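You operate a simulated robot arm through the tools that you are given. There is no shell and no other tool. Be economical: measure what you need, move in short steps, check, and stop when the job is done.

You run a simulated robot arm. Do the job below in one go: nothing can be reset, and whatever is moved stays where it is left.

Task
Latch the black sprung clamp in the jig, loosen its wing bolt and check its spring.
Fine: it waits in the orange tray; the orange lever latches it; wind the bolt right back once it is latched and press the yellow plunger; the clamp stays latched; leave the other clamps alone.
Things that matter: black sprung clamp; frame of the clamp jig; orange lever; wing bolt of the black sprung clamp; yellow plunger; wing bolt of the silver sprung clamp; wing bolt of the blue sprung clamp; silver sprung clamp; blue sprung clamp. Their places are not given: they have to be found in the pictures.

The check looks at the end state, three seconds after you hand in, the way a careful person would. Anything else that was tipped, shoved, dropped, spilled or broken makes it a failure.

Robot
A 7-joint arm with a two-finger parallel gripper, fixed in place. Base frame: the origin is at the foot of the arm, x ahead of it, y to its left, z up; the work surface is at about z = 0. Lengths are in mm, angles in rad, forces in N, time in s.
With the tool pointing down near the work surface it reaches from about 240 to 620 mm from the base axis. Its first joint turns from -1.152 to 1.152 rad. Payload 2.6 kg.
The TCP is the grasp point between the finger pads, 30 mm short of the fingertips. In the tool frame z runs along the fingers and y along their closing line. The gripper opens to 94 mm. The fingers are 28 mm wide and 10 mm thick; the gripper's body (50 by 96 mm) begins 55 mm behind the TCP.
Orientation is that of the tool frame in the base frame, as a unit quaternion [x, y, z, w]. With the fingers straight down and closing along the base's y, the tool's x points along the base's -x, its y along +y and its z along -z.

Tools
- The arm moves only by the tool arm_command. Its argument "steps" is one flat list of numbers, 7 for each row, row after row: the shift along the tool's x, y, z in m, then the turn, a rotation vector about the tool's x, y, z in rad, then the opening, from 0 (shut) to 1 (fully open). In form: [x, y, z, ax, ay, az, fingers, x, y, z, ax, ay, az, fingers, ...]. A call has 1 to 8 rows; each row is the pose to reach, as a shift and turn from the pose commanded when the call began, along the tool's axes at that moment. A row lasts 0.2 s, in which the tool goes at most 50 mm and 0.15 rad; a call with a longer step from one row to the next is refused whole, and so is a gripper value outside its range. Where a pose cannot be reached the arm comes as near as it can. A force on the tool above 50 N (or 10 N above the force at the start of the call, whichever is more), or a blocked arm, ends the call early, and 0.2 s more pass. The fingers move at their own pace (about 72 mm/s each) and stop on an object; they squeeze with about 45 N. The grip force told is the motor's: it shows also when the fingers shut on nothing. Time passes only in rows, and 0.2 s behind the last, so rows that repeat a pose let the fingers close. It gives the time, the measured TCP pose, the force on the tool (base axes), the opening and the grip force at its end, in the units of the frame above (readings bear some noise), and new pictures: "views" is both (left out), scene, wrist or none.
- Cameras (640 x 400 px; columns grow to the right, rows downward): "scene" is fixed at [48.2, 444.2, 590]; the picture's right is [-0.76, -0.65, 0.00], its down [-0.30, 0.35, -0.89] and it looks along [0.58, -0.68, -0.46] (base axes); focal length 339 px, centre (320, 200). "wrist" rides on the gripper at [-37, 0, -58] in the tool frame; the picture's right is [0.00, -1.00, 0.00], its down [0.97, 0.00, -0.24] and it looks along [0.24, 0.00, 0.97] (tool axes); focal length 218 px, centre (320, 200).
- measure_at(camera, pixels): for up to 12 pixels [column, row] of the newest picture of that camera ("zoom" is the newest enlarged one), the place [x, y, z] in the base frame of the surface seen there, good to about 2 mm, but the place of the scene camera against the robot may be out by one fixed shift of up to 25 mm in any direction. It takes no simulated time.
- zoom(camera, box): a new picture of the part [left, top, right, bottom] of that camera's present view, enlarged. It takes no simulated time.
- finish_job(): hands the job in; it is judged then, once.

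Go step by step. Measure first, check grasps and placings, and put right what went wrong. The budget is 80 turns and 120 pictures, counting those below and the enlarged ones. Unless the task says otherwise, let go and move clear before handing in, and close with one line.

The tools are called after ">>>" as a command line: name --argument value ..., lists and objects as JSON in quotes. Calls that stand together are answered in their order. arm_command: Moves the arm, as the interface text tells. Its arguments: {"type":"object","properties":{"steps":{"type":"array","items":{"type":"number"}},"views":{"type":"string","enum":["both","scene","wrist","none"]}},"required":["steps"]} The other tools are called the same way: measure_at (camera, pixels) gives the place of the surface under pixels of a picture; zoom (camera, box) takes an enlarged picture of a part of a camera's view; finish_job () hands the job in.

At the start:

```text
time: 0.0
position: [361.4, 12.4, 381.0]
orientation: [0.0, 1.0, 0.0, -0.001]
force: [0.1, 0.7, 0.5]
finger_gap: 94.1
grasp_force: 0.1
```

scene: 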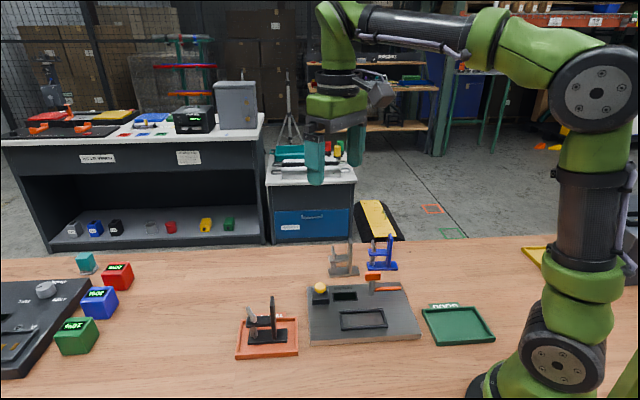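
wrist: 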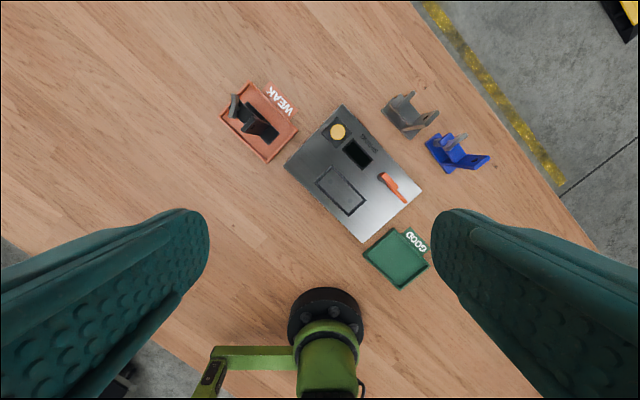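

The scene shows the jig around (362,312), the black clamp in the orange tray at (266,325), and the two other clamps behind. I'll zoom in on these.

>>> zoom --camera "scene" --box '[220, 230, 420, 360]'

>>> zoom --camera "wrist" --box '[210, 70, 500, 260]'

```text
3.08 times, centred on (320, 295) of scene
```

zoom: 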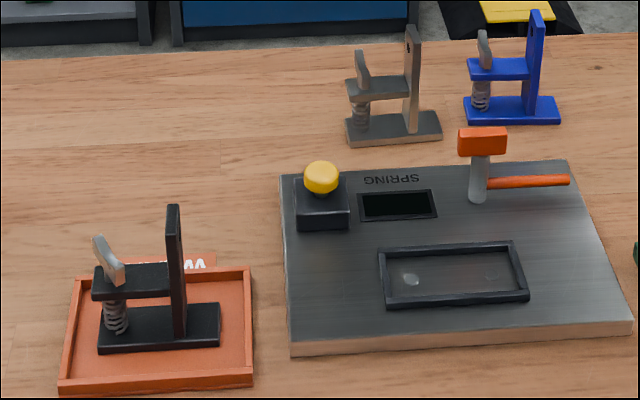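

```text
2.11 times, centred on (355, 165) of wrist
```

zoom: 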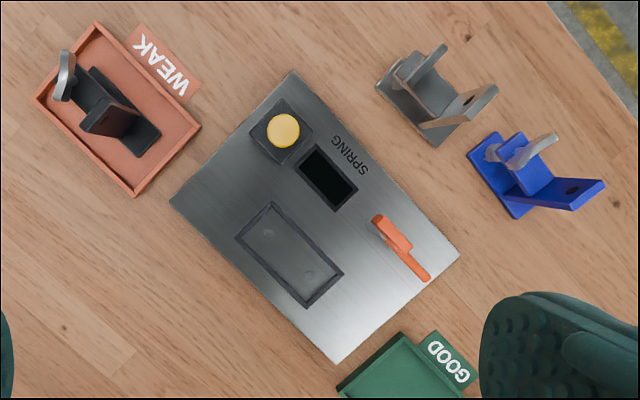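

The layout is clear: socket, plunger, lever, and the clamp's upright and wing bolt. I'll measure the main points in the wrist zoom, which has no fixed offset.

>>> measure_at --camera "zoom" --pixels '[[66, 62], [62, 90], [93, 92], [105, 122], [150, 140], [140, 155], [85, 125], [133, 133], [120, 110], [110, 75], [160, 130], [60, 100]]'

>>> measure_at --camera "zoom" --pixels '[[271, 204], [238, 238], [342, 273], [307, 305], [290, 254], [283, 130], [380, 220], [405, 247], [427, 278], [292, 73], [460, 258], [336, 362]]'

>>> measure_at --camera "scene" --pixels '[[320, 288], [362, 320], [272, 310]]'

```text
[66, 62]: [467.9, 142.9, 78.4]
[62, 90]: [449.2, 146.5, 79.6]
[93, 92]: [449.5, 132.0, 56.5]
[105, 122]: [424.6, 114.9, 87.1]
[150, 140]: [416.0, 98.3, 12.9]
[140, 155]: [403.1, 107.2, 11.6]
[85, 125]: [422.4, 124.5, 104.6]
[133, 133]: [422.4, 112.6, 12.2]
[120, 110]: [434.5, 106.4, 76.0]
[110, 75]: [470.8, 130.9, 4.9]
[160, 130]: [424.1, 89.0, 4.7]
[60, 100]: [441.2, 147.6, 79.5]
```

```text
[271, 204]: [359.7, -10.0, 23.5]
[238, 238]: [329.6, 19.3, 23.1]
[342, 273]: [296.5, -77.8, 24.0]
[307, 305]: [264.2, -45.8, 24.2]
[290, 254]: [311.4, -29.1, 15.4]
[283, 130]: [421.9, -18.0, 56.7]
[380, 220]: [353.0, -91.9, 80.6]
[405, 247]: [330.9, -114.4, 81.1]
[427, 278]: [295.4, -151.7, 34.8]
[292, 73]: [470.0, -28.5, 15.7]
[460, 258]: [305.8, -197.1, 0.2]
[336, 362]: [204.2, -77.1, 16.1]
```

```text
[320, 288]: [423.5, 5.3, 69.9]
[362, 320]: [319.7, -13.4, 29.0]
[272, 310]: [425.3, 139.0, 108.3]
```

The wrist readings put the socket centre near (312,-28), with its long axis about 47° from x, and the clamp near (440,118). I'll move the wrist nearer the clamp for a better look.

>>> arm_command --steps '[-0.01, 0.027, 0.033, 0, 0, 0, 1, -0.02, 0.054, 0.065, 0, 0, 0, 1, -0.03, 0.081, 0.098, 0, 0, 0, 1, -0.039, 0.108, 0.131, 0, 0, 0, 1]' --views "wrist"

```text
time: 1.0
position: [402.5, 122.4, 249.6]
orientation: [0.001, 1.0, 0.0, 0.001]
force: [-0.2, -1.0, 0.0]
finger_gap: 94.0
grasp_force: 0.1
```

wrist: 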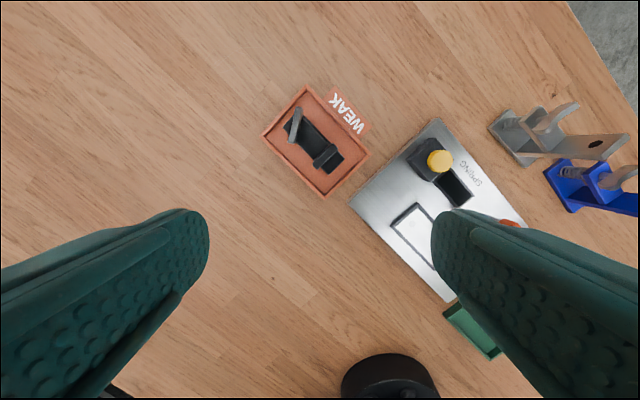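

>>> zoom --camera "wrist" --box '[250, 75, 390, 205]'

```text
3.08 times, centred on (320, 140) of wrist
```

zoom: 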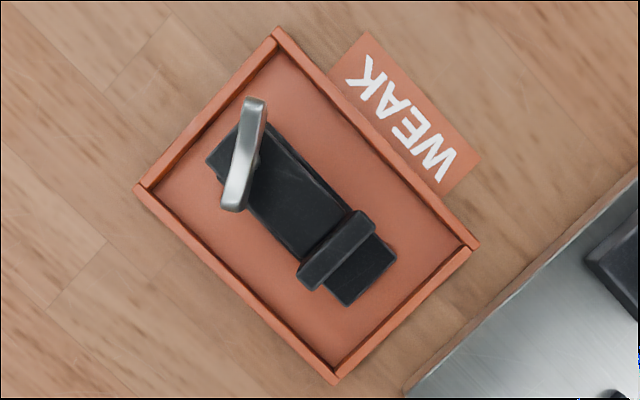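

From above, the upright's top is at (337,250), the arm at (285,190) and the wing bar runs from (255,100) to (232,205). I'll measure these.

>>> measure_at --camera "zoom" --pixels '[[354, 217], [312, 280], [300, 268], [335, 250], [255, 102], [232, 205], [280, 150], [265, 205], [391, 258], [348, 302], [232, 126], [208, 162]]'

>>> measure_at --camera "zoom" --pixels '[[244, 155], [290, 190], [320, 230], [300, 250], [260, 160], [370, 217], [220, 165], [278, 35], [140, 188], [474, 244], [335, 378], [330, 340]]'

```text
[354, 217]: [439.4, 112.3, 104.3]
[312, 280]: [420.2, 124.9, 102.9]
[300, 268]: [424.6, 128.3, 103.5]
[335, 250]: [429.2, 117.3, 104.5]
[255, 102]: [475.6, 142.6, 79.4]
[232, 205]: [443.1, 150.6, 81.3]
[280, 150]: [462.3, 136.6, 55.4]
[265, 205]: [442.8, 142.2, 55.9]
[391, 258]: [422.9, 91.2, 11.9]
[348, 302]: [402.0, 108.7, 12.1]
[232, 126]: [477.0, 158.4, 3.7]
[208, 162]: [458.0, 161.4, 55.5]
```

```text
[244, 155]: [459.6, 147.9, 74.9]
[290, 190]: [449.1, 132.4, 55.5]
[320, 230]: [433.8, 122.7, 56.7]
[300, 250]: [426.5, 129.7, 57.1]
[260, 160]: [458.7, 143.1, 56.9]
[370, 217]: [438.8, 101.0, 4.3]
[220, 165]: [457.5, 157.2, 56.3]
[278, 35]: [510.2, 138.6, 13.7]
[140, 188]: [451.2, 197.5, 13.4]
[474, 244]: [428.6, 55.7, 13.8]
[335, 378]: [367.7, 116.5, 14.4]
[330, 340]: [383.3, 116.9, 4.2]
```

The clamp's long axis is at about 47°, matching the socket. The upright's top is near (429.5,119,104) and the arm top is at z≈56. I'll turn the tool so the fingers close across the clamp's width, and hover over it.

>>> arm_command --steps '[-0.006, 0, 0, 0, 0, -0.14, 1, -0.012, 0.001, 0, 0, 0, -0.28, 1, -0.018, 0.001, 0, 0, 0, -0.42, 1, -0.024, 0.001, 0, 0, 0, -0.56, 1, -0.03, 0.002, 0, 0, 0, -0.7, 1, -0.034, 0.002, 0.03, 0, 0, -0.82, 1, -0.034, 0.002, 0.03, 0, 0, -0.82, 1]' --views "wrist"

```text
time: 2.6
position: [435.9, 124.2, 219.1]
orientation: [-0.399, 0.917, 0.0, 0.0]
force: [0.0, -0.8, -1.3]
finger_gap: 94.0
grasp_force: 0.1
```

wrist: 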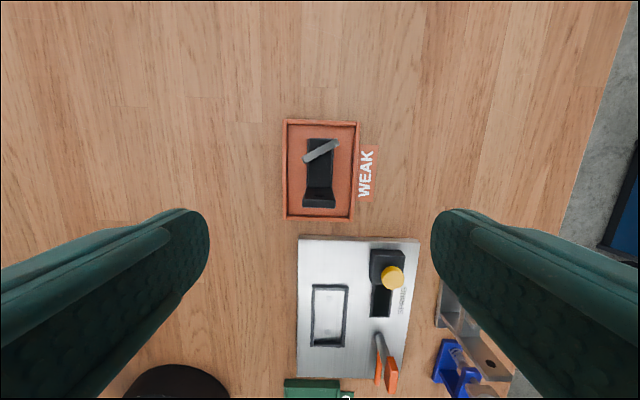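

The tool is now aligned with the clamp. I'll zoom on the clamp and the jig for exact edges.

>>> zoom --camera "wrist" --box '[270, 110, 380, 225]'

>>> zoom --camera "wrist" --box '[280, 230, 440, 399]'

```text
3.48 times, centred on (325, 168) of wrist
```

zoom: 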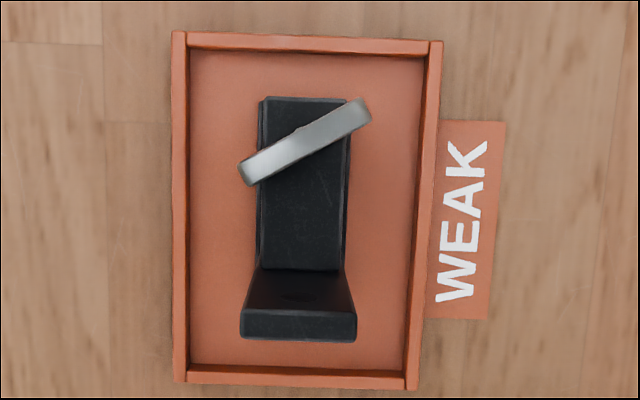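

```text
2.37 times, centred on (360, 314) of wrist
```

zoom: 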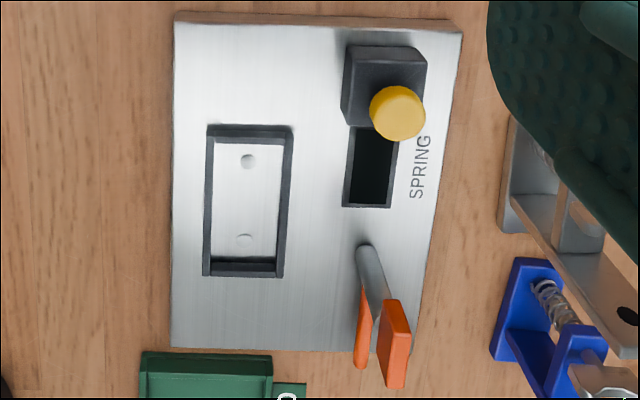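

The socket, lever post and low orange bar are clear. I'll measure the jig from this zoom before going down.

>>> measure_at --camera "zoom" --pixels '[[208, 127], [291, 128], [204, 274], [282, 275], [248, 161], [244, 238], [364, 250], [362, 340], [361, 362], [395, 330], [394, 382], [397, 112]]'

>>> measure_at --camera "zoom" --pixels '[[216, 144], [282, 145], [212, 257], [276, 258], [180, 30], [455, 35], [245, 200], [366, 275], [372, 300], [360, 85], [365, 300], [230, 320]]'

>>> zoom --camera "wrist" --box '[270, 110, 380, 225]'

>>> measure_at --camera "zoom" --pixels '[[244, 318], [354, 318], [262, 255], [342, 255], [264, 110], [340, 102], [250, 178], [365, 105], [250, 338], [348, 340], [300, 200], [305, 140]]'

```text
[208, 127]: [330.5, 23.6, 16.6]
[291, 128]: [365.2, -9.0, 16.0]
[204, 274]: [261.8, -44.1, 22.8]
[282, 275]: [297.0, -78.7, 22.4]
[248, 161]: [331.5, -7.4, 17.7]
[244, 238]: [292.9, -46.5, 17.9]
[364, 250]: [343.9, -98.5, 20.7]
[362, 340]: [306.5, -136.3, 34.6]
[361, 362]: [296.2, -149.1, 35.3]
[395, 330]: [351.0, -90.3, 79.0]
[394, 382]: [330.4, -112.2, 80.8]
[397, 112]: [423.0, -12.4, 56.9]
```

```text
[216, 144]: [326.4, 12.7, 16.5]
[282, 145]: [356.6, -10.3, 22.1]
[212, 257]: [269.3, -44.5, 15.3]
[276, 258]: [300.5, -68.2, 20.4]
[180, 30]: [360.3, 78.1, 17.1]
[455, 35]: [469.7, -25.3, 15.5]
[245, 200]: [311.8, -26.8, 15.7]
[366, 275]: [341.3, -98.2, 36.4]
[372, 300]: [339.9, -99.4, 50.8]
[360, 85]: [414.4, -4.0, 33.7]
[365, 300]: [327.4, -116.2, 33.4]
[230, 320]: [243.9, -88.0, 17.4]
```

```text
3.48 times, centred on (325, 168) of wrist
```

zoom: 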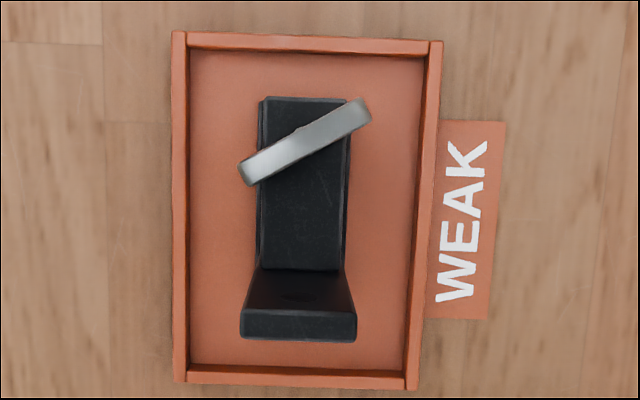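

```text
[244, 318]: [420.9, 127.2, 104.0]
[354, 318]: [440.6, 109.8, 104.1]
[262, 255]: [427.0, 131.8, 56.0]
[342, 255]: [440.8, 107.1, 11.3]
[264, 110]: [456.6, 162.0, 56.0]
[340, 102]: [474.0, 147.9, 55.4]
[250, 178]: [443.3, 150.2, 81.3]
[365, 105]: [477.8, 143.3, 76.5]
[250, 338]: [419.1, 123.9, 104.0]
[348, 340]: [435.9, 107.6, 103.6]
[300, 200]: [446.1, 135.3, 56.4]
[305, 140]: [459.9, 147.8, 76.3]
```

Socket centre is about (312,-28), and tray, clamp and jig all sit at about 45°. The lever post is at (342,-98), and its low bar swings clockwise 90° onto the clamp's foot behind the upright, so the clamp's present orientation is right. I'll go down around the upright.

>>> arm_command --steps '[0.0028, 0, 0.04, 0, 0, 0.03, 0.8, 0.0028, 0, 0.08, 0, 0, 0.03, 0.7, 0.0028, 0, 0.12, 0, 0, 0.03, 0.6, 0.0028, 0, 0.154, 0, 0, 0.03, 0.6, 0.0028, 0, 0.154, 0, 0, 0.03, 0.6]'

```text
time: 3.8
position: [431.0, 121.1, 65.8]
orientation: [-0.384, 0.923, 0.0, 0.0]
force: [0.3, -1.1, 0.5]
finger_gap: 56.7
grasp_force: 0.1
```

scene: 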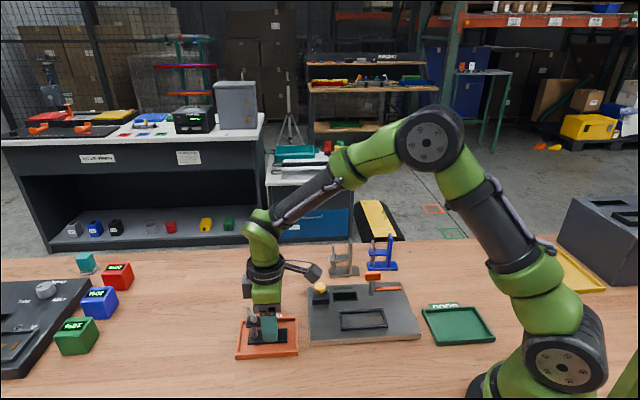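
wrist: 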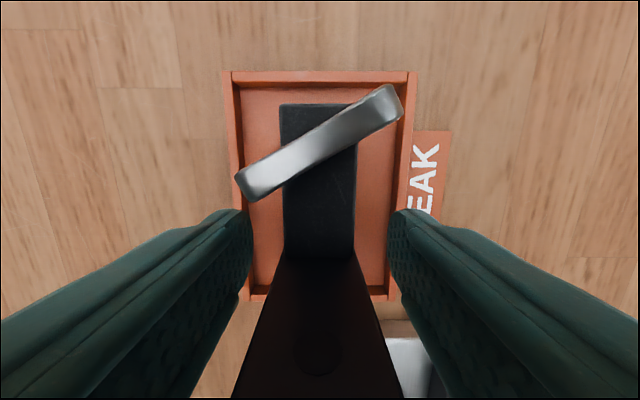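

The fingers straddle the upright symmetrically, with the arm centred at column 319. I'll close them.

>>> arm_command --steps '[0, 0, 0, 0, 0, 0, 0.3, 0, 0, 0, 0, 0, 0, 0.1, 0, 0, 0, 0, 0, 0, 0.1, 0, 0, 0, 0, 0, 0, 0.1]' --views "wrist"

```text
time: 4.8
position: [432.2, 119.6, 65.5]
orientation: [-0.384, 0.923, 0.0, 0.0]
force: [-0.4, 0.3, 0.1]
finger_gap: 27.4
grasp_force: 45.1
```

wrist: 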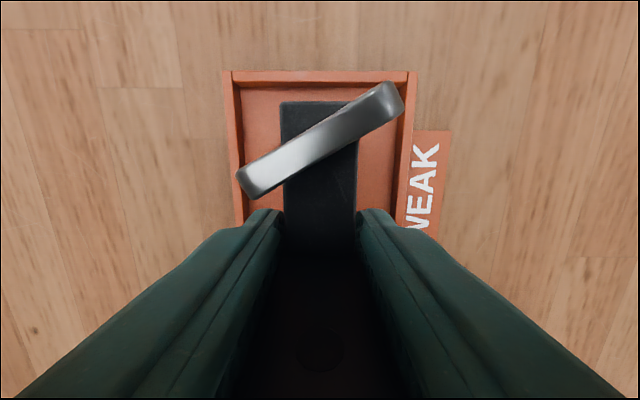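

Gripped at 27.4 mm with 45 N. I'll lift 60 mm and check.

>>> arm_command --steps '[0, 0, -0.02, 0, 0, 0, 0.1, 0, 0, -0.04, 0, 0, 0, 0.1, 0, 0, -0.065, 0, 0, 0, 0.1, 0, 0, -0.065, 0, 0, 0, 0.1]'

>>> zoom --camera "scene" --box '[220, 220, 420, 350]'

```text
time: 5.8
position: [433.2, 119.9, 131.1]
orientation: [-0.386, 0.923, -0.001, 0.0]
force: [-0.6, -0.5, -2.2]
finger_gap: 27.6
grasp_force: 44.5
```

scene: 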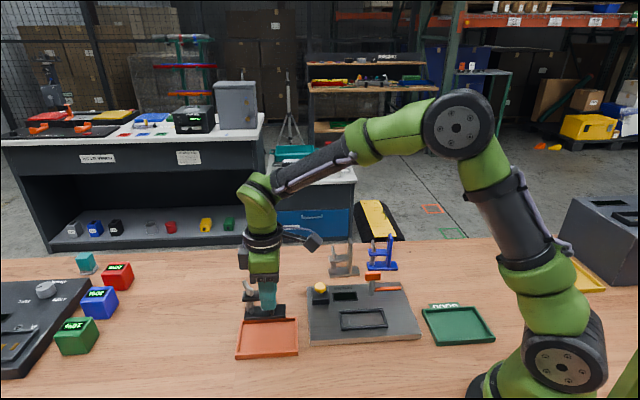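
wrist: 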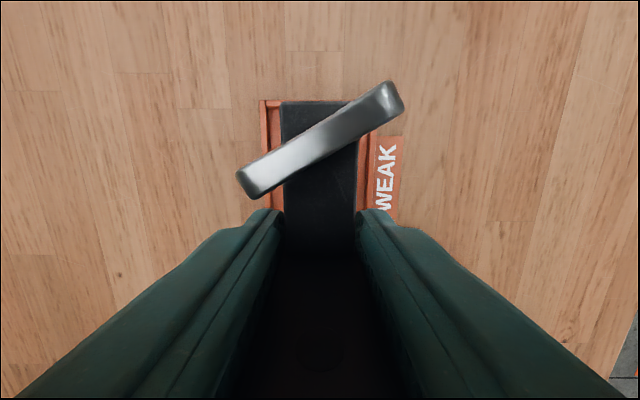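

```text
3.08 times, centred on (320, 285) of scene
```

zoom: 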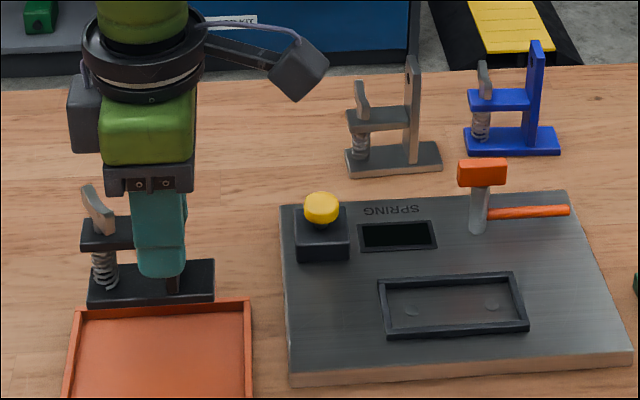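

The clamp hangs level. I'll measure its foot and the socket in this one scene view, so the camera's fixed shift cancels.

>>> measure_at --camera "zoom" --pixels '[[92, 290], [211, 287], [212, 264], [150, 288], [90, 301], [213, 296], [379, 280], [386, 335], [528, 328], [514, 273], [450, 333], [450, 278]]'

>>> measure_at --camera "zoom" --pixels '[[386, 284], [393, 327], [519, 322], [507, 278], [411, 310], [491, 307], [450, 300], [97, 280], [382, 310], [521, 300], [570, 192], [628, 360]]'

```text
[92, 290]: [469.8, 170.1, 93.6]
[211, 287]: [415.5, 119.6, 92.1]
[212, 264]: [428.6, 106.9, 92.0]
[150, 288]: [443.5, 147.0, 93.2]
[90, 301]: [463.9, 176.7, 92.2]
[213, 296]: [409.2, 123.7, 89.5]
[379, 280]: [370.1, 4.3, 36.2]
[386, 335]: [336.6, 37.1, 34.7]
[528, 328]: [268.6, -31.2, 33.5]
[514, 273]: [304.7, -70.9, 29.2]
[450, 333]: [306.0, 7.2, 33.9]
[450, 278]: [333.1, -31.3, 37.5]
```

```text
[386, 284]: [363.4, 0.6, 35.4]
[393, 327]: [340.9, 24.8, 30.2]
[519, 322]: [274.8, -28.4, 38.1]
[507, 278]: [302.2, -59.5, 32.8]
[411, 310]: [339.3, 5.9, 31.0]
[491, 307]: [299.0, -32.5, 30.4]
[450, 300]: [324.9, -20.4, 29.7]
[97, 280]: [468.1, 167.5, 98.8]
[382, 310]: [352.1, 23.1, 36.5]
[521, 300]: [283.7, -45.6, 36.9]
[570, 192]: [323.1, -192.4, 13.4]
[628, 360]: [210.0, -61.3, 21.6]
```

The scene view gives a clamp-to-socket shift of about -199.5 mm along the long axis and +19.4 mm across, matching the wrist estimate. I'll carry it over the socket at this height.

>>> arm_command --steps '[0.035, -0.003, 0, 0, 0, 0, 0.1, 0.07, -0.006, 0, 0, 0, 0, 0.1, 0.105, -0.009, 0, 0, 0, 0, 0.1, 0.14, -0.012, 0, 0, 0, 0, 0.1, 0.175, -0.015, 0, 0, 0, 0, 0.1, 0.1996, -0.0183, 0, 0, 0, 0, 0.1, 0.1996, -0.0183, 0.03, 0, 0, 0, 0.1, 0.1996, -0.0183, 0.03, 0, 0, 0, 0.1]'

>>> zoom --camera "scene" --box '[290, 240, 430, 350]'

```text
time: 7.6
position: [304.4, -36.2, 99.2]
orientation: [-0.384, 0.923, 0.0, 0.0]
force: [0.2, -0.5, -2.2]
finger_gap: 27.6
grasp_force: 44.7
```

scene: 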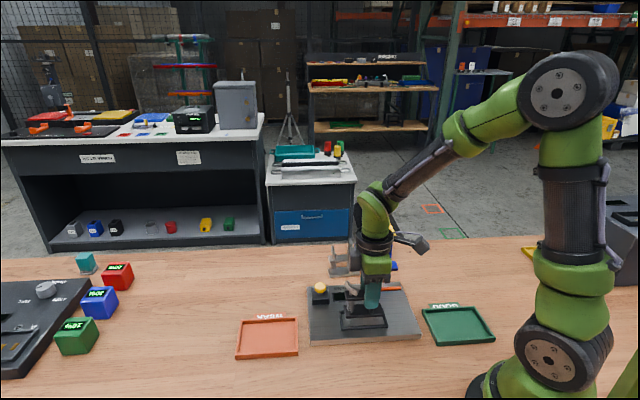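
wrist: 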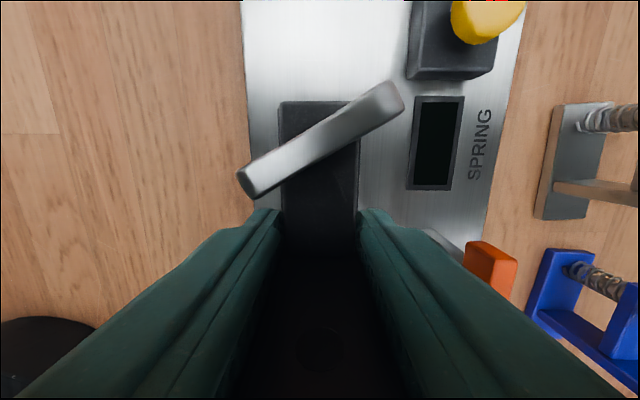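

```text
3.64 times, centred on (360, 295) of scene
```

zoom: 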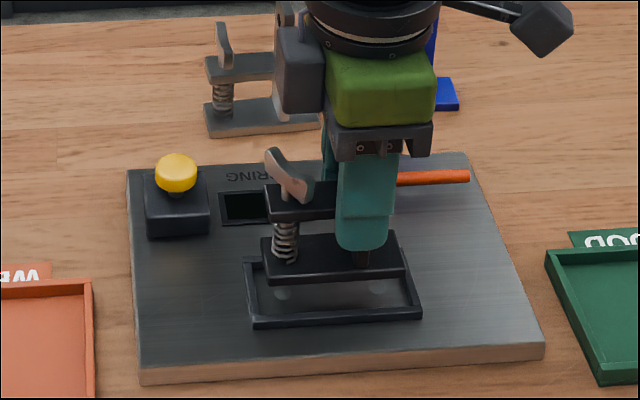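

The clamp hovers about 22 mm over the socket floor. I'll check the relative position in this zoom.

>>> measure_at --camera "zoom" --pixels '[[268, 274], [404, 271], [267, 282], [405, 277], [400, 245], [263, 245], [246, 270], [254, 325], [421, 316], [256, 312], [414, 306], [340, 322]]'

```text
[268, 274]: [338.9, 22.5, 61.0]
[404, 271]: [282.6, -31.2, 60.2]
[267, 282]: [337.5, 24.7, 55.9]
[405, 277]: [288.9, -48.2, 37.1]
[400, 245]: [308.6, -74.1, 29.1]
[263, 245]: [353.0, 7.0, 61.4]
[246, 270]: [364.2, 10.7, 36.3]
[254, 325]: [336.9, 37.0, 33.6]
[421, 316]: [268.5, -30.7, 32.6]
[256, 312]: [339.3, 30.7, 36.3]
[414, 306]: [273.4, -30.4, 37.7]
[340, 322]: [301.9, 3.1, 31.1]
```

The foot is centred within the socket to under 1 mm. I'll lower it onto the socket floor.

>>> arm_command --steps '[0, 0, 0.008, 0, 0, 0, 0.1, 0, 0, 0.016, 0, 0, 0, 0.1, 0, 0, 0.02, 0, 0, 0, 0.1, 0, 0, 0.022, 0, 0, 0, 0.1, 0, 0, 0.0225, 0, 0, 0, 0.1]' --views "none"

>>> zoom --camera "scene" --box '[290, 240, 430, 350]'

```text
time: 8.8
position: [304.6, -35.8, 79.0]
orientation: [-0.385, 0.923, 0.0, 0.0]
force: [-0.3, 0.1, -2.3]
finger_gap: 27.8
grasp_force: 44.9
```

```text
3.64 times, centred on (360, 295) of scene
```

zoom: 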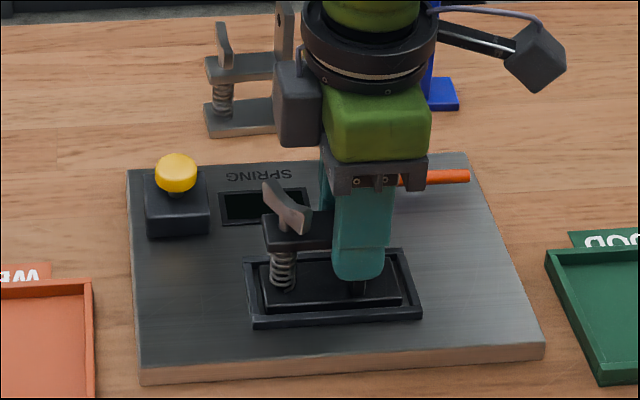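

The foot is inside the rim and the force still shows only its weight. I'll lower a little more until it touches.

>>> arm_command --steps '[0, 0, 0.001, 0, 0, 0, 0.1, 0, 0, 0.002, 0, 0, 0, 0.1, 0, 0, 0.003, 0, 0, 0, 0.1]' --views "none"

```text
time: 9.6
position: [304.2, -34.8, 76.8]
orientation: [-0.385, 0.923, -0.001, 0.0]
force: [-13.3, -0.3, 35.9]
finger_gap: 27.8
grasp_force: 45.3
```

There is contact at 36 N, so it is seated or on the bottom. I'll ease up slightly, release, and look.

>>> arm_command --steps '[0, 0, -0.0012, 0, 0, 0, 0.1, 0, 0, -0.0012, 0, 0, 0, 0.5, 0, 0, -0.0012, 0, 0, 0, 0.5, 0, 0, -0.0012, 0, 0, 0, 0.5, 0, 0, -0.04, 0, 0, 0, 0.5, 0, 0, -0.08, 0, 0, 0, 0.5, 0, 0, -0.11, 0, 0, 0, 0.5]'

>>> zoom --camera "scene" --box '[290, 240, 430, 350]'

>>> zoom --camera "wrist" --box '[230, 0, 530, 280]'

```text
time: 11.2
position: [305.8, -34.2, 182.8]
orientation: [-0.385, 0.923, 0.0, 0.0]
force: [0.0, 0.1, 0.2]
finger_gap: 46.7
grasp_force: 0.0
```

scene: 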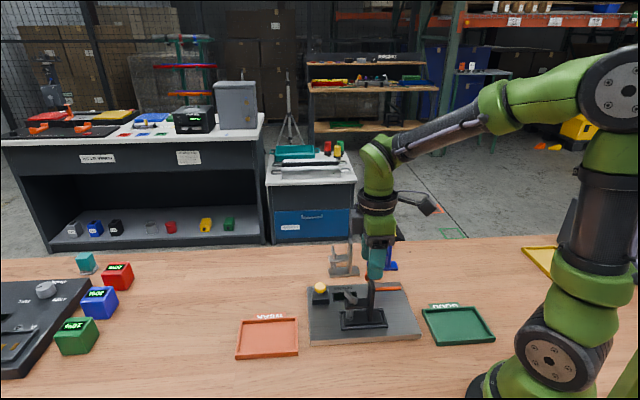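
wrist: 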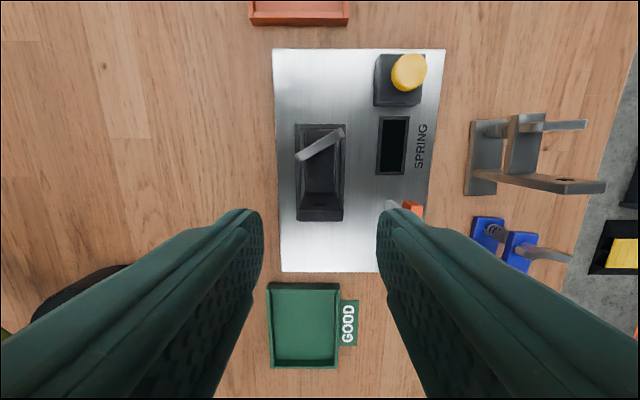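

```text
3.64 times, centred on (360, 295) of scene
```

zoom: 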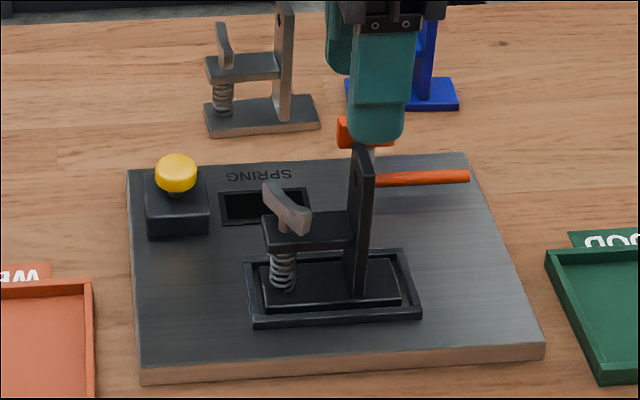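

```text
1.43 times, centred on (380, 140) of wrist
```

zoom: 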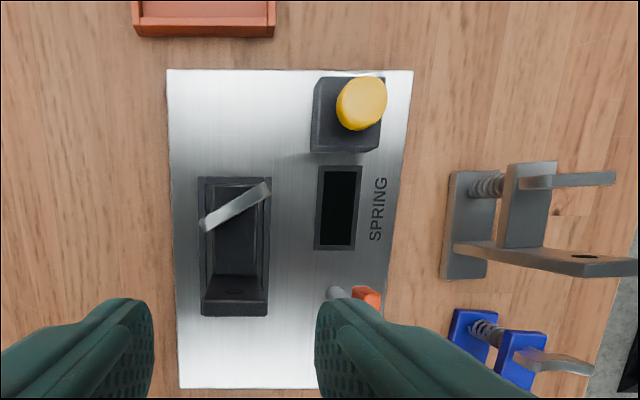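

The clamp is seated upright in the socket. Next I'll hover over the lever and measure its handle.

>>> arm_command --steps '[0.007, -0.024, 0, 0, 0, 0, 0.7, 0.014, -0.048, 0, 0, 0, 0, 0.7, 0.0198, -0.0707, 0, 0, 0, 0, 0.7, 0.0198, -0.0707, 0, 0, 0, 0, 0.7]' --views "wrist"

>>> zoom --camera "wrist" --box '[210, 120, 430, 260]'

```text
time: 12.2
position: [341.5, -98.1, 185.1]
orientation: [-0.384, 0.923, 0.0, 0.0]
force: [-0.5, -0.5, -0.4]
finger_gap: 65.9
grasp_force: 0.1
```

wrist: 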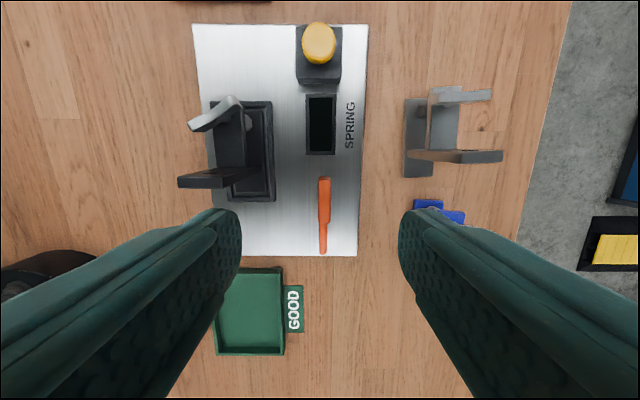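

```text
2.86 times, centred on (320, 190) of wrist
```

zoom: 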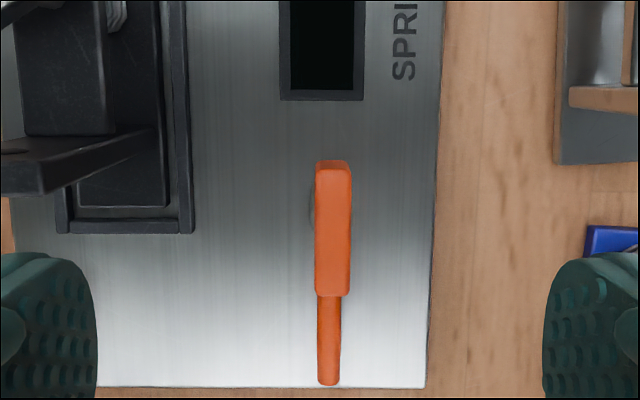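

>>> measure_at --camera "zoom" --pixels '[[322, 178], [346, 178], [319, 288], [347, 288], [334, 230], [328, 310], [328, 380], [333, 163], [313, 210], [600, 235], [600, 250], [334, 290]]'

```text
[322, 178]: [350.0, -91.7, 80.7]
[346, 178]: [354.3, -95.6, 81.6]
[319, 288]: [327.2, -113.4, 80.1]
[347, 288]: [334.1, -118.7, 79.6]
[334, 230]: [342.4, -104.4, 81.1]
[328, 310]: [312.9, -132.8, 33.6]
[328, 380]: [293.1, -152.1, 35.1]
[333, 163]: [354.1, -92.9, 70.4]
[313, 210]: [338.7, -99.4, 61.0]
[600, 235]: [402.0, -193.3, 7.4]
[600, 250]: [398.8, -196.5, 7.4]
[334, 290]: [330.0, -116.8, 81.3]
```

The handle is centred near (341.5,-104.5) with its top at z≈80, and it lies along the long axis. I'll lower over it and close the fingers across it.

>>> arm_command --steps '[0.0045, -0.0045, 0.03, 0, 0, 0, 0.6, 0.0045, -0.0045, 0.065, 0, 0, 0, 0.5, 0.0045, -0.0045, 0.1, 0, 0, 0, 0.5, 0.0045, -0.0045, 0.111, 0, 0, 0, 0.5, 0.0045, -0.0045, 0.111, 0, 0, 0, 0.2, 0.0045, -0.0045, 0.111, 0, 0, 0, 0.0, 0.0045, -0.0045, 0.111, 0, 0, 0, 0.0]'

```text
time: 13.8
position: [340.7, -104.5, 74.0]
orientation: [-0.384, 0.923, 0.0, 0.0]
force: [1.4, -0.9, -8.5]
finger_gap: 14.6
grasp_force: 44.8
```

scene: 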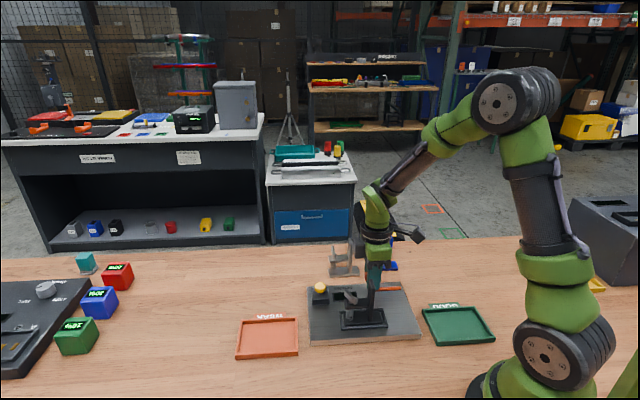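
wrist: 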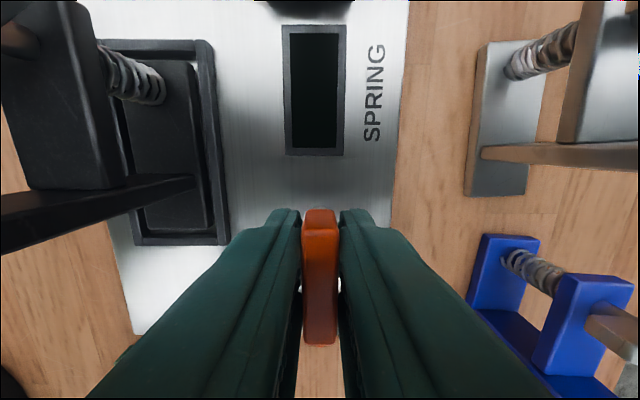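

I have the handle, at 14.6 mm. I'll turn it clockwise in small steps, watching the force.

>>> arm_command --steps '[0, 0, 0, 0, 0, 0.1, 0, 0, 0, 0, 0, 0, 0.22, 0, 0, 0, 0, 0, 0, 0.34, 0, 0, 0, 0, 0, 0, 0.46, 0]' --views "wrist"

```text
time: 14.8
position: [340.6, -105.8, 73.7]
orientation: [-0.163, 0.987, -0.001, 0.0]
force: [11.1, -7.0, -31.5]
finger_gap: 14.6
grasp_force: 45.0
```

wrist: 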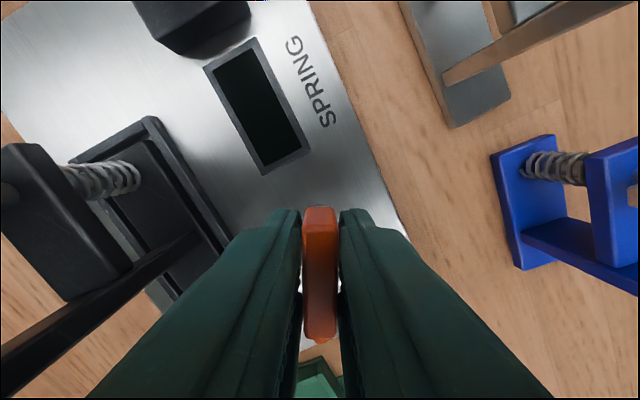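

The lever follows (quaternion x is -0.163), but it pulls down at about 31 N, so it seems to descend as it turns. I'll continue while easing the tool down slightly.

>>> arm_command --steps '[0, 0, 0.001, 0, 0, 0.0, 0, 0, 0, 0.002, 0, 0, 0.05, 0, 0, 0, 0.002, 0, 0, 0.15, 0]' --views "scene"

>>> zoom --camera "scene" --box '[290, 240, 430, 350]'

```text
time: 15.6
position: [341.1, -105.4, 73.9]
orientation: [-0.088, 0.996, -0.001, 0.001]
force: [-17.1, -3.8, 27.2]
finger_gap: 14.4
grasp_force: 44.9
```

scene: 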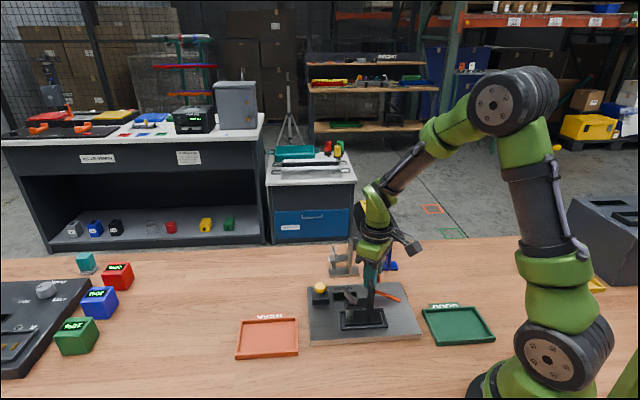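

```text
3.64 times, centred on (360, 295) of scene
```

zoom: 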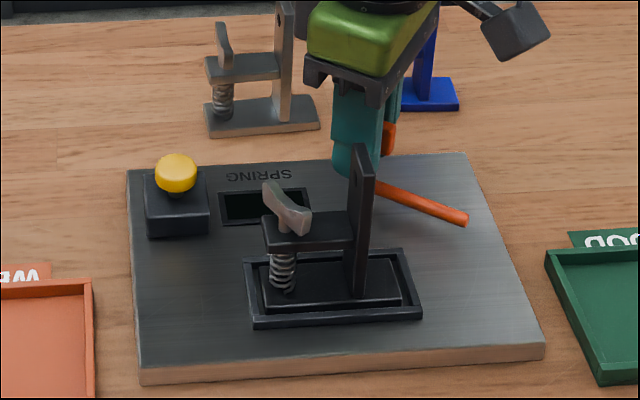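

The bar is swinging toward the clamp properly, and the vertical force has reversed, so the lever isn't descending. I'll centre the height and continue.

>>> arm_command --steps '[0.0005, 0, -0.001, 0, 0, 0.1, 0, 0.0005, 0, -0.001, 0, 0, 0.22, 0, 0.0005, 0, -0.001, 0, 0, 0.34, 0, 0.0005, 0, -0.001, 0, 0, 0.44, 0]' --views "none"

>>> zoom --camera "scene" --box '[290, 240, 430, 350]'

```text
time: 16.6
position: [341.9, -105.5, 73.8]
orientation: [0.132, 0.991, -0.001, 0.001]
force: [-1.9, -14.0, 16.2]
finger_gap: 14.7
grasp_force: 45.1
```

```text
3.64 times, centred on (360, 295) of scene
```

zoom: 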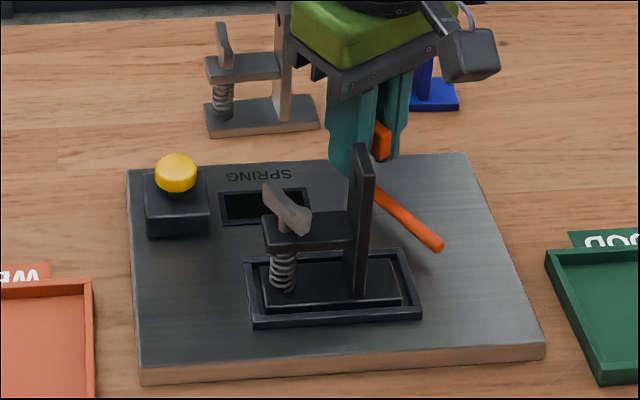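

Now at about 60°. I'll continue the last 30° carefully.

>>> arm_command --steps '[0, -0.0005, -0.0003, 0, 0, 0.1, 0, 0, -0.0005, -0.0003, 0, 0, 0.22, 0, 0, -0.0005, -0.0003, 0, 0, 0.34, 0, 0, -0.0005, -0.0003, 0, 0, 0.44, 0]' --views "none"

>>> zoom --camera "scene" --box '[290, 240, 430, 350]'

```text
time: 17.6
position: [340.1, -105.2, 73.8]
orientation: [0.344, 0.939, 0.0, 0.001]
force: [-4.7, -7.6, 17.5]
finger_gap: 14.6
grasp_force: 44.7
```

```text
3.64 times, centred on (360, 295) of scene
```

zoom: 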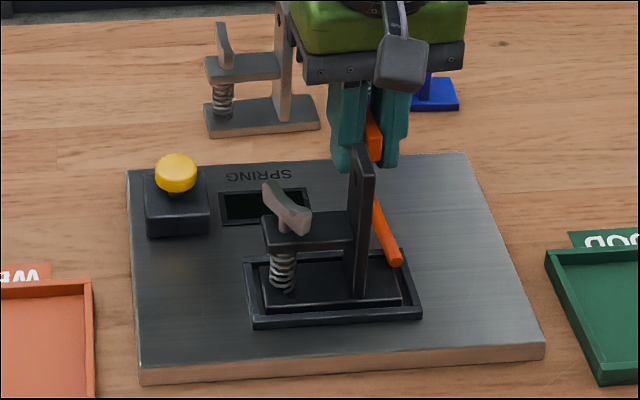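

The bar is at about 85° and over the foot's edge. I'll turn on until it reaches its stop.

>>> arm_command --steps '[0, 0, 0, 0, 0, 0.05, 0, 0, 0, 0, 0, 0, 0.1, 0, 0, 0, 0, 0, 0, 0.1, 0]' --views "none"

>>> zoom --camera "scene" --box '[290, 240, 430, 350]'

```text
time: 18.4
position: [341.1, -104.9, 74.3]
orientation: [0.39, 0.921, 0.0, 0.0]
force: [-9.1, -7.7, 28.1]
finger_gap: 14.4
grasp_force: 45.6
```

```text
3.64 times, centred on (360, 295) of scene
```

zoom: 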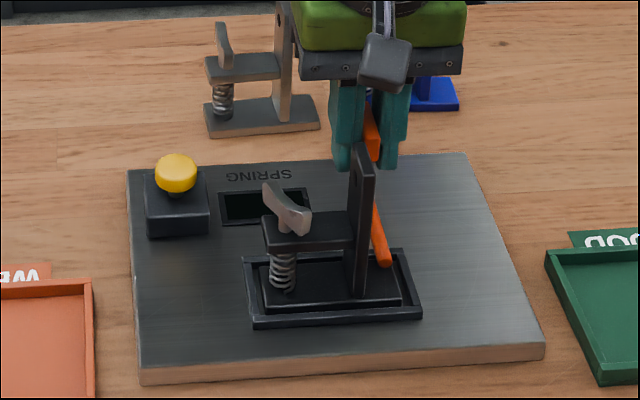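

The bar now lies over the foot behind the upright at about 91°. I'll nudge a little further to see whether there's a stop.

>>> arm_command --steps '[0, 0, -0.0005, 0, 0, 0.04, 0, 0, 0, -0.0005, 0, 0, 0.07, 0, 0, 0, -0.0005, 0, 0, 0.07, 0]' --views "wrist"

>>> zoom --camera "scene" --box '[320, 250, 400, 330]'

```text
time: 19.2
position: [340.0, -106.4, 73.3]
orientation: [0.421, 0.907, 0.0, 0.0]
force: [-2.6, -12.4, 6.7]
finger_gap: 16.0
grasp_force: 44.7
```

wrist: 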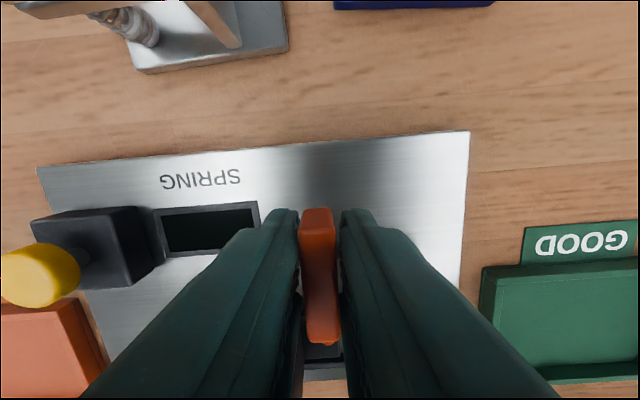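

```text
5.00 times, centred on (360, 290) of scene
```

zoom: 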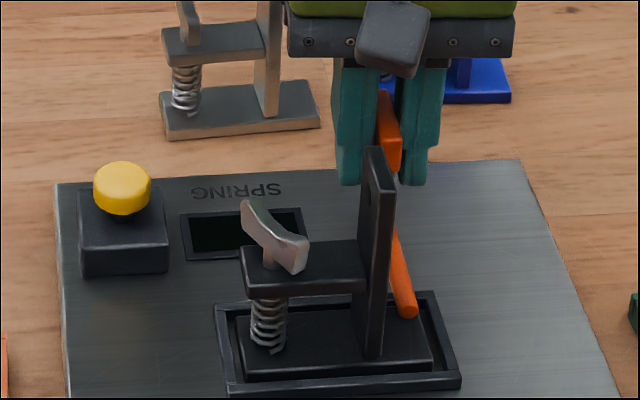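

The finger gap widened from 14.4 to 16.0 as the lever met its stop, so it is latched. I'll back the twist off, release, and rise.

>>> arm_command --steps '[0, 0, 0, 0, 0, -0.05, 0, 0, 0, 0, 0, 0, -0.05, 0.4, 0, 0, 0, 0, 0, -0.05, 0.4, 0, 0, 0, 0, 0, -0.05, 0.4, 0, 0, -0.04, 0, 0, -0.05, 0.4, 0, 0, -0.08, 0, 0, -0.15, 0.4, 0, 0, -0.11, 0, 0, -0.3, 0.4]'

>>> zoom --camera "scene" --box '[290, 240, 430, 350]'

```text
time: 20.8
position: [339.5, -106.2, 186.9]
orientation: [0.281, 0.96, 0.0, -0.001]
force: [-0.3, 0.9, -0.8]
finger_gap: 37.4
grasp_force: 0.2
```

scene: 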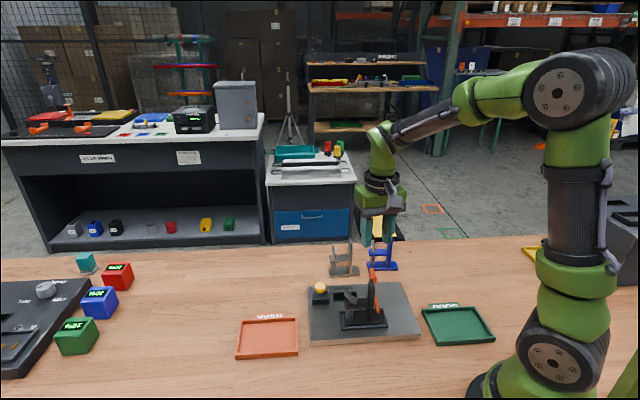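
wrist: 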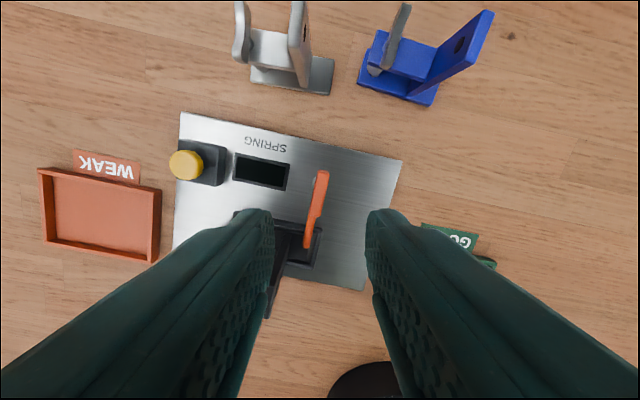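

```text
3.64 times, centred on (360, 295) of scene
```

zoom: 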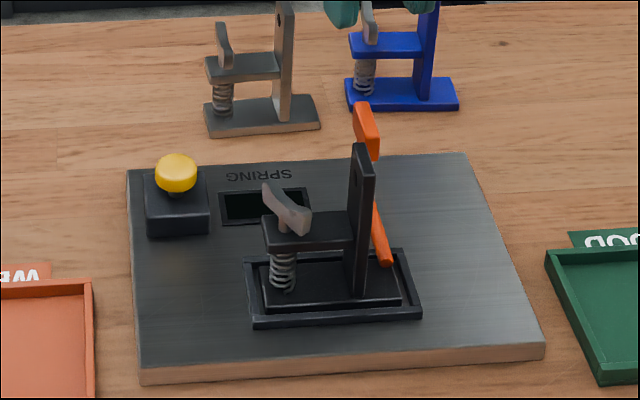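

The lever bar holds the foot down. Now I'll hover above the wing bolt, expected near (332.6,-7.3), with the tool aligned to the wing.

>>> arm_command --steps '[0.015, 0.02, 0, 0, 0, -0.09, 0.5, 0.03, 0.04, 0, 0, 0, -0.18, 0.5, 0.045, 0.06, 0, 0, 0, -0.27, 0.5, 0.0593, 0.0796, 0, 0, 0, -0.366, 0.5, 0.0593, 0.0796, 0, 0, 0, -0.366, 0.5]' --views "wrist"

>>> zoom --camera "wrist" --box '[250, 140, 390, 270]'

```text
time: 22.0
position: [332.1, -7.9, 185.5]
orientation: [0.102, 0.995, 0.0, 0.0]
force: [-0.5, -0.6, -1.3]
finger_gap: 47.0
grasp_force: 0.1
```

wrist: 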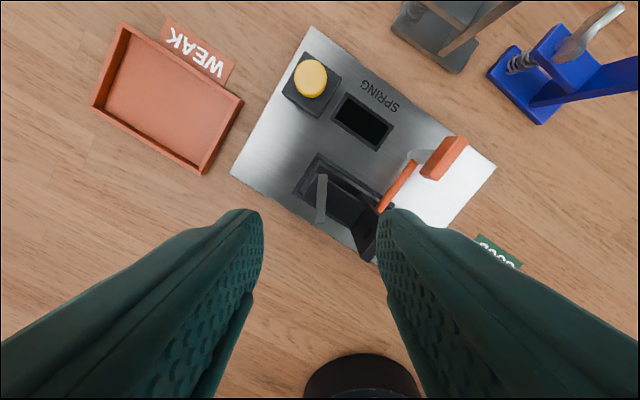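

```text
3.08 times, centred on (320, 205) of wrist
```

zoom: 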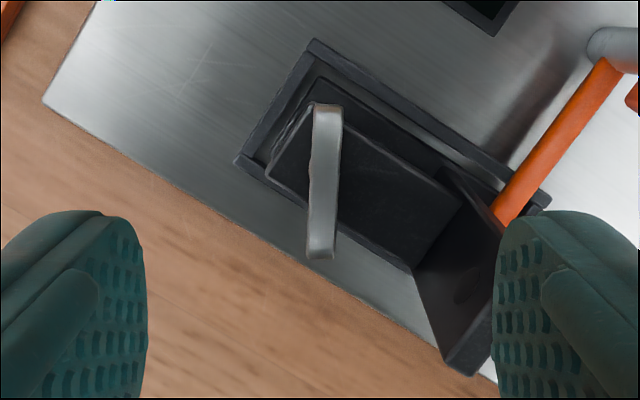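

>>> measure_at --camera "zoom" --pixels '[[328, 108], [320, 255], [324, 180], [317, 130], [338, 130], [330, 145], [326, 215], [280, 170], [360, 190], [430, 190], [460, 340], [310, 115]]'

```text
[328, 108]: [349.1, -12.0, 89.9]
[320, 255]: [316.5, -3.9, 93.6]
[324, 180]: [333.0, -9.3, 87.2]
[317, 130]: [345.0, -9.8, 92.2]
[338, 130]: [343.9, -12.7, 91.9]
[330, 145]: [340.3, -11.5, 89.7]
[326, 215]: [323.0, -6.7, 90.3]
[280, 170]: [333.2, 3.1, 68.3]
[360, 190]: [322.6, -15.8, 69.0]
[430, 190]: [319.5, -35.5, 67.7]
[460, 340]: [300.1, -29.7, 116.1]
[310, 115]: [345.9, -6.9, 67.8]
```

The wing's ends are at (349,-11.5) and (316.5,-4), so its axis is at about (333,-8.5). It dips to z≈87 in the middle and the arm top is at 68. I'll narrow the fingers and lower the tips to z≈72 around it.

>>> arm_command --steps '[0, -0.0004, 0.03, 0, 0, 0.028, 0.3, 0, -0.0004, 0.06, 0, 0, 0.028, 0.3, 0, -0.0004, 0.0835, 0, 0, 0.028, 0.3, 0, -0.0004, 0.0835, 0, 0, 0.028, 0.3]'

>>> zoom --camera "scene" --box '[290, 240, 430, 350]'

```text
time: 23.0
position: [332.9, -6.7, 99.1]
orientation: [0.116, 0.993, 0.0, 0.0]
force: [-0.1, 0.4, -0.4]
finger_gap: 28.7
grasp_force: 0.2
```

scene: 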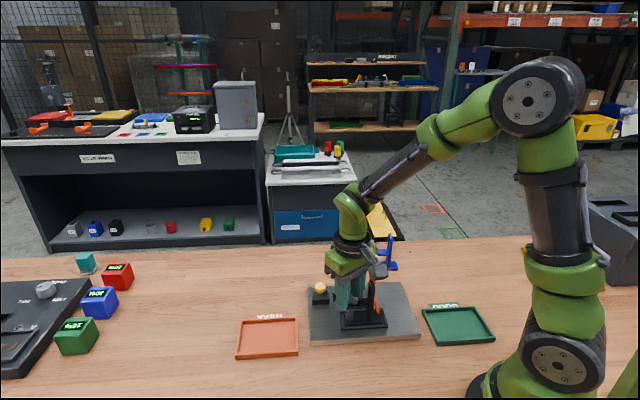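
wrist: 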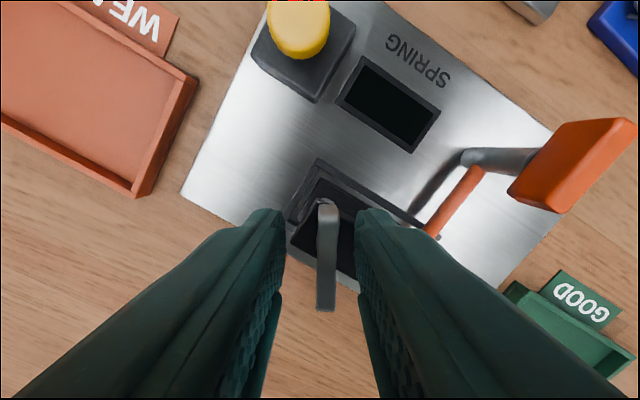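

```text
3.64 times, centred on (360, 295) of scene
```

zoom: 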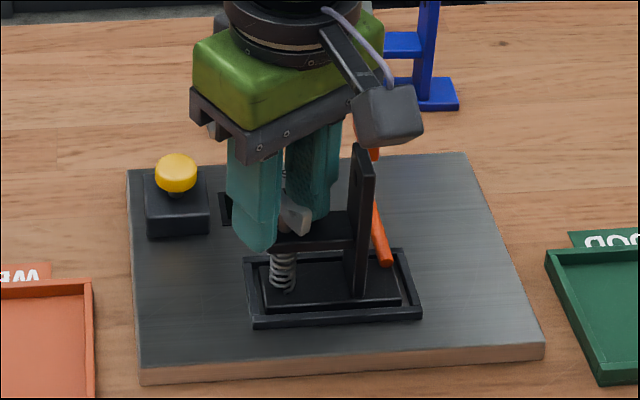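

The wing lies between the fingers, about 2 mm right of centre at column 327. I'll shift, close, and check.

>>> arm_command --steps '[0, -0.0018, -0.001, 0, 0, 0, 0.3, 0, -0.0018, -0.001, 0, 0, 0, 0.1, 0, -0.0018, -0.001, 0, 0, 0, 0, 0, -0.0018, -0.001, 0, 0, 0, 0]' --views "wrist"

```text
time: 24.0
position: [332.4, -9.0, 100.8]
orientation: [0.116, 0.993, -0.001, 0.001]
force: [0.3, -0.8, 1.0]
finger_gap: 6.0
grasp_force: 40.6
```

wrist: 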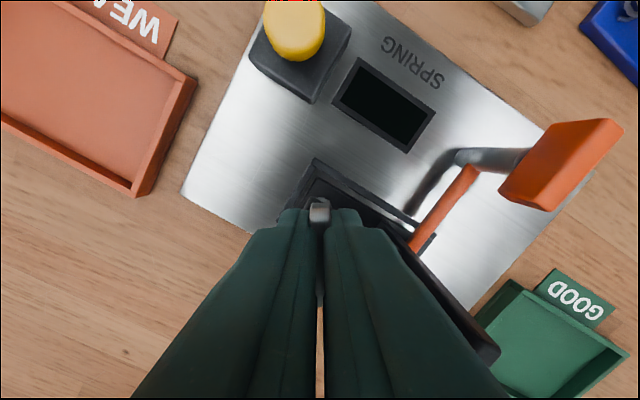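

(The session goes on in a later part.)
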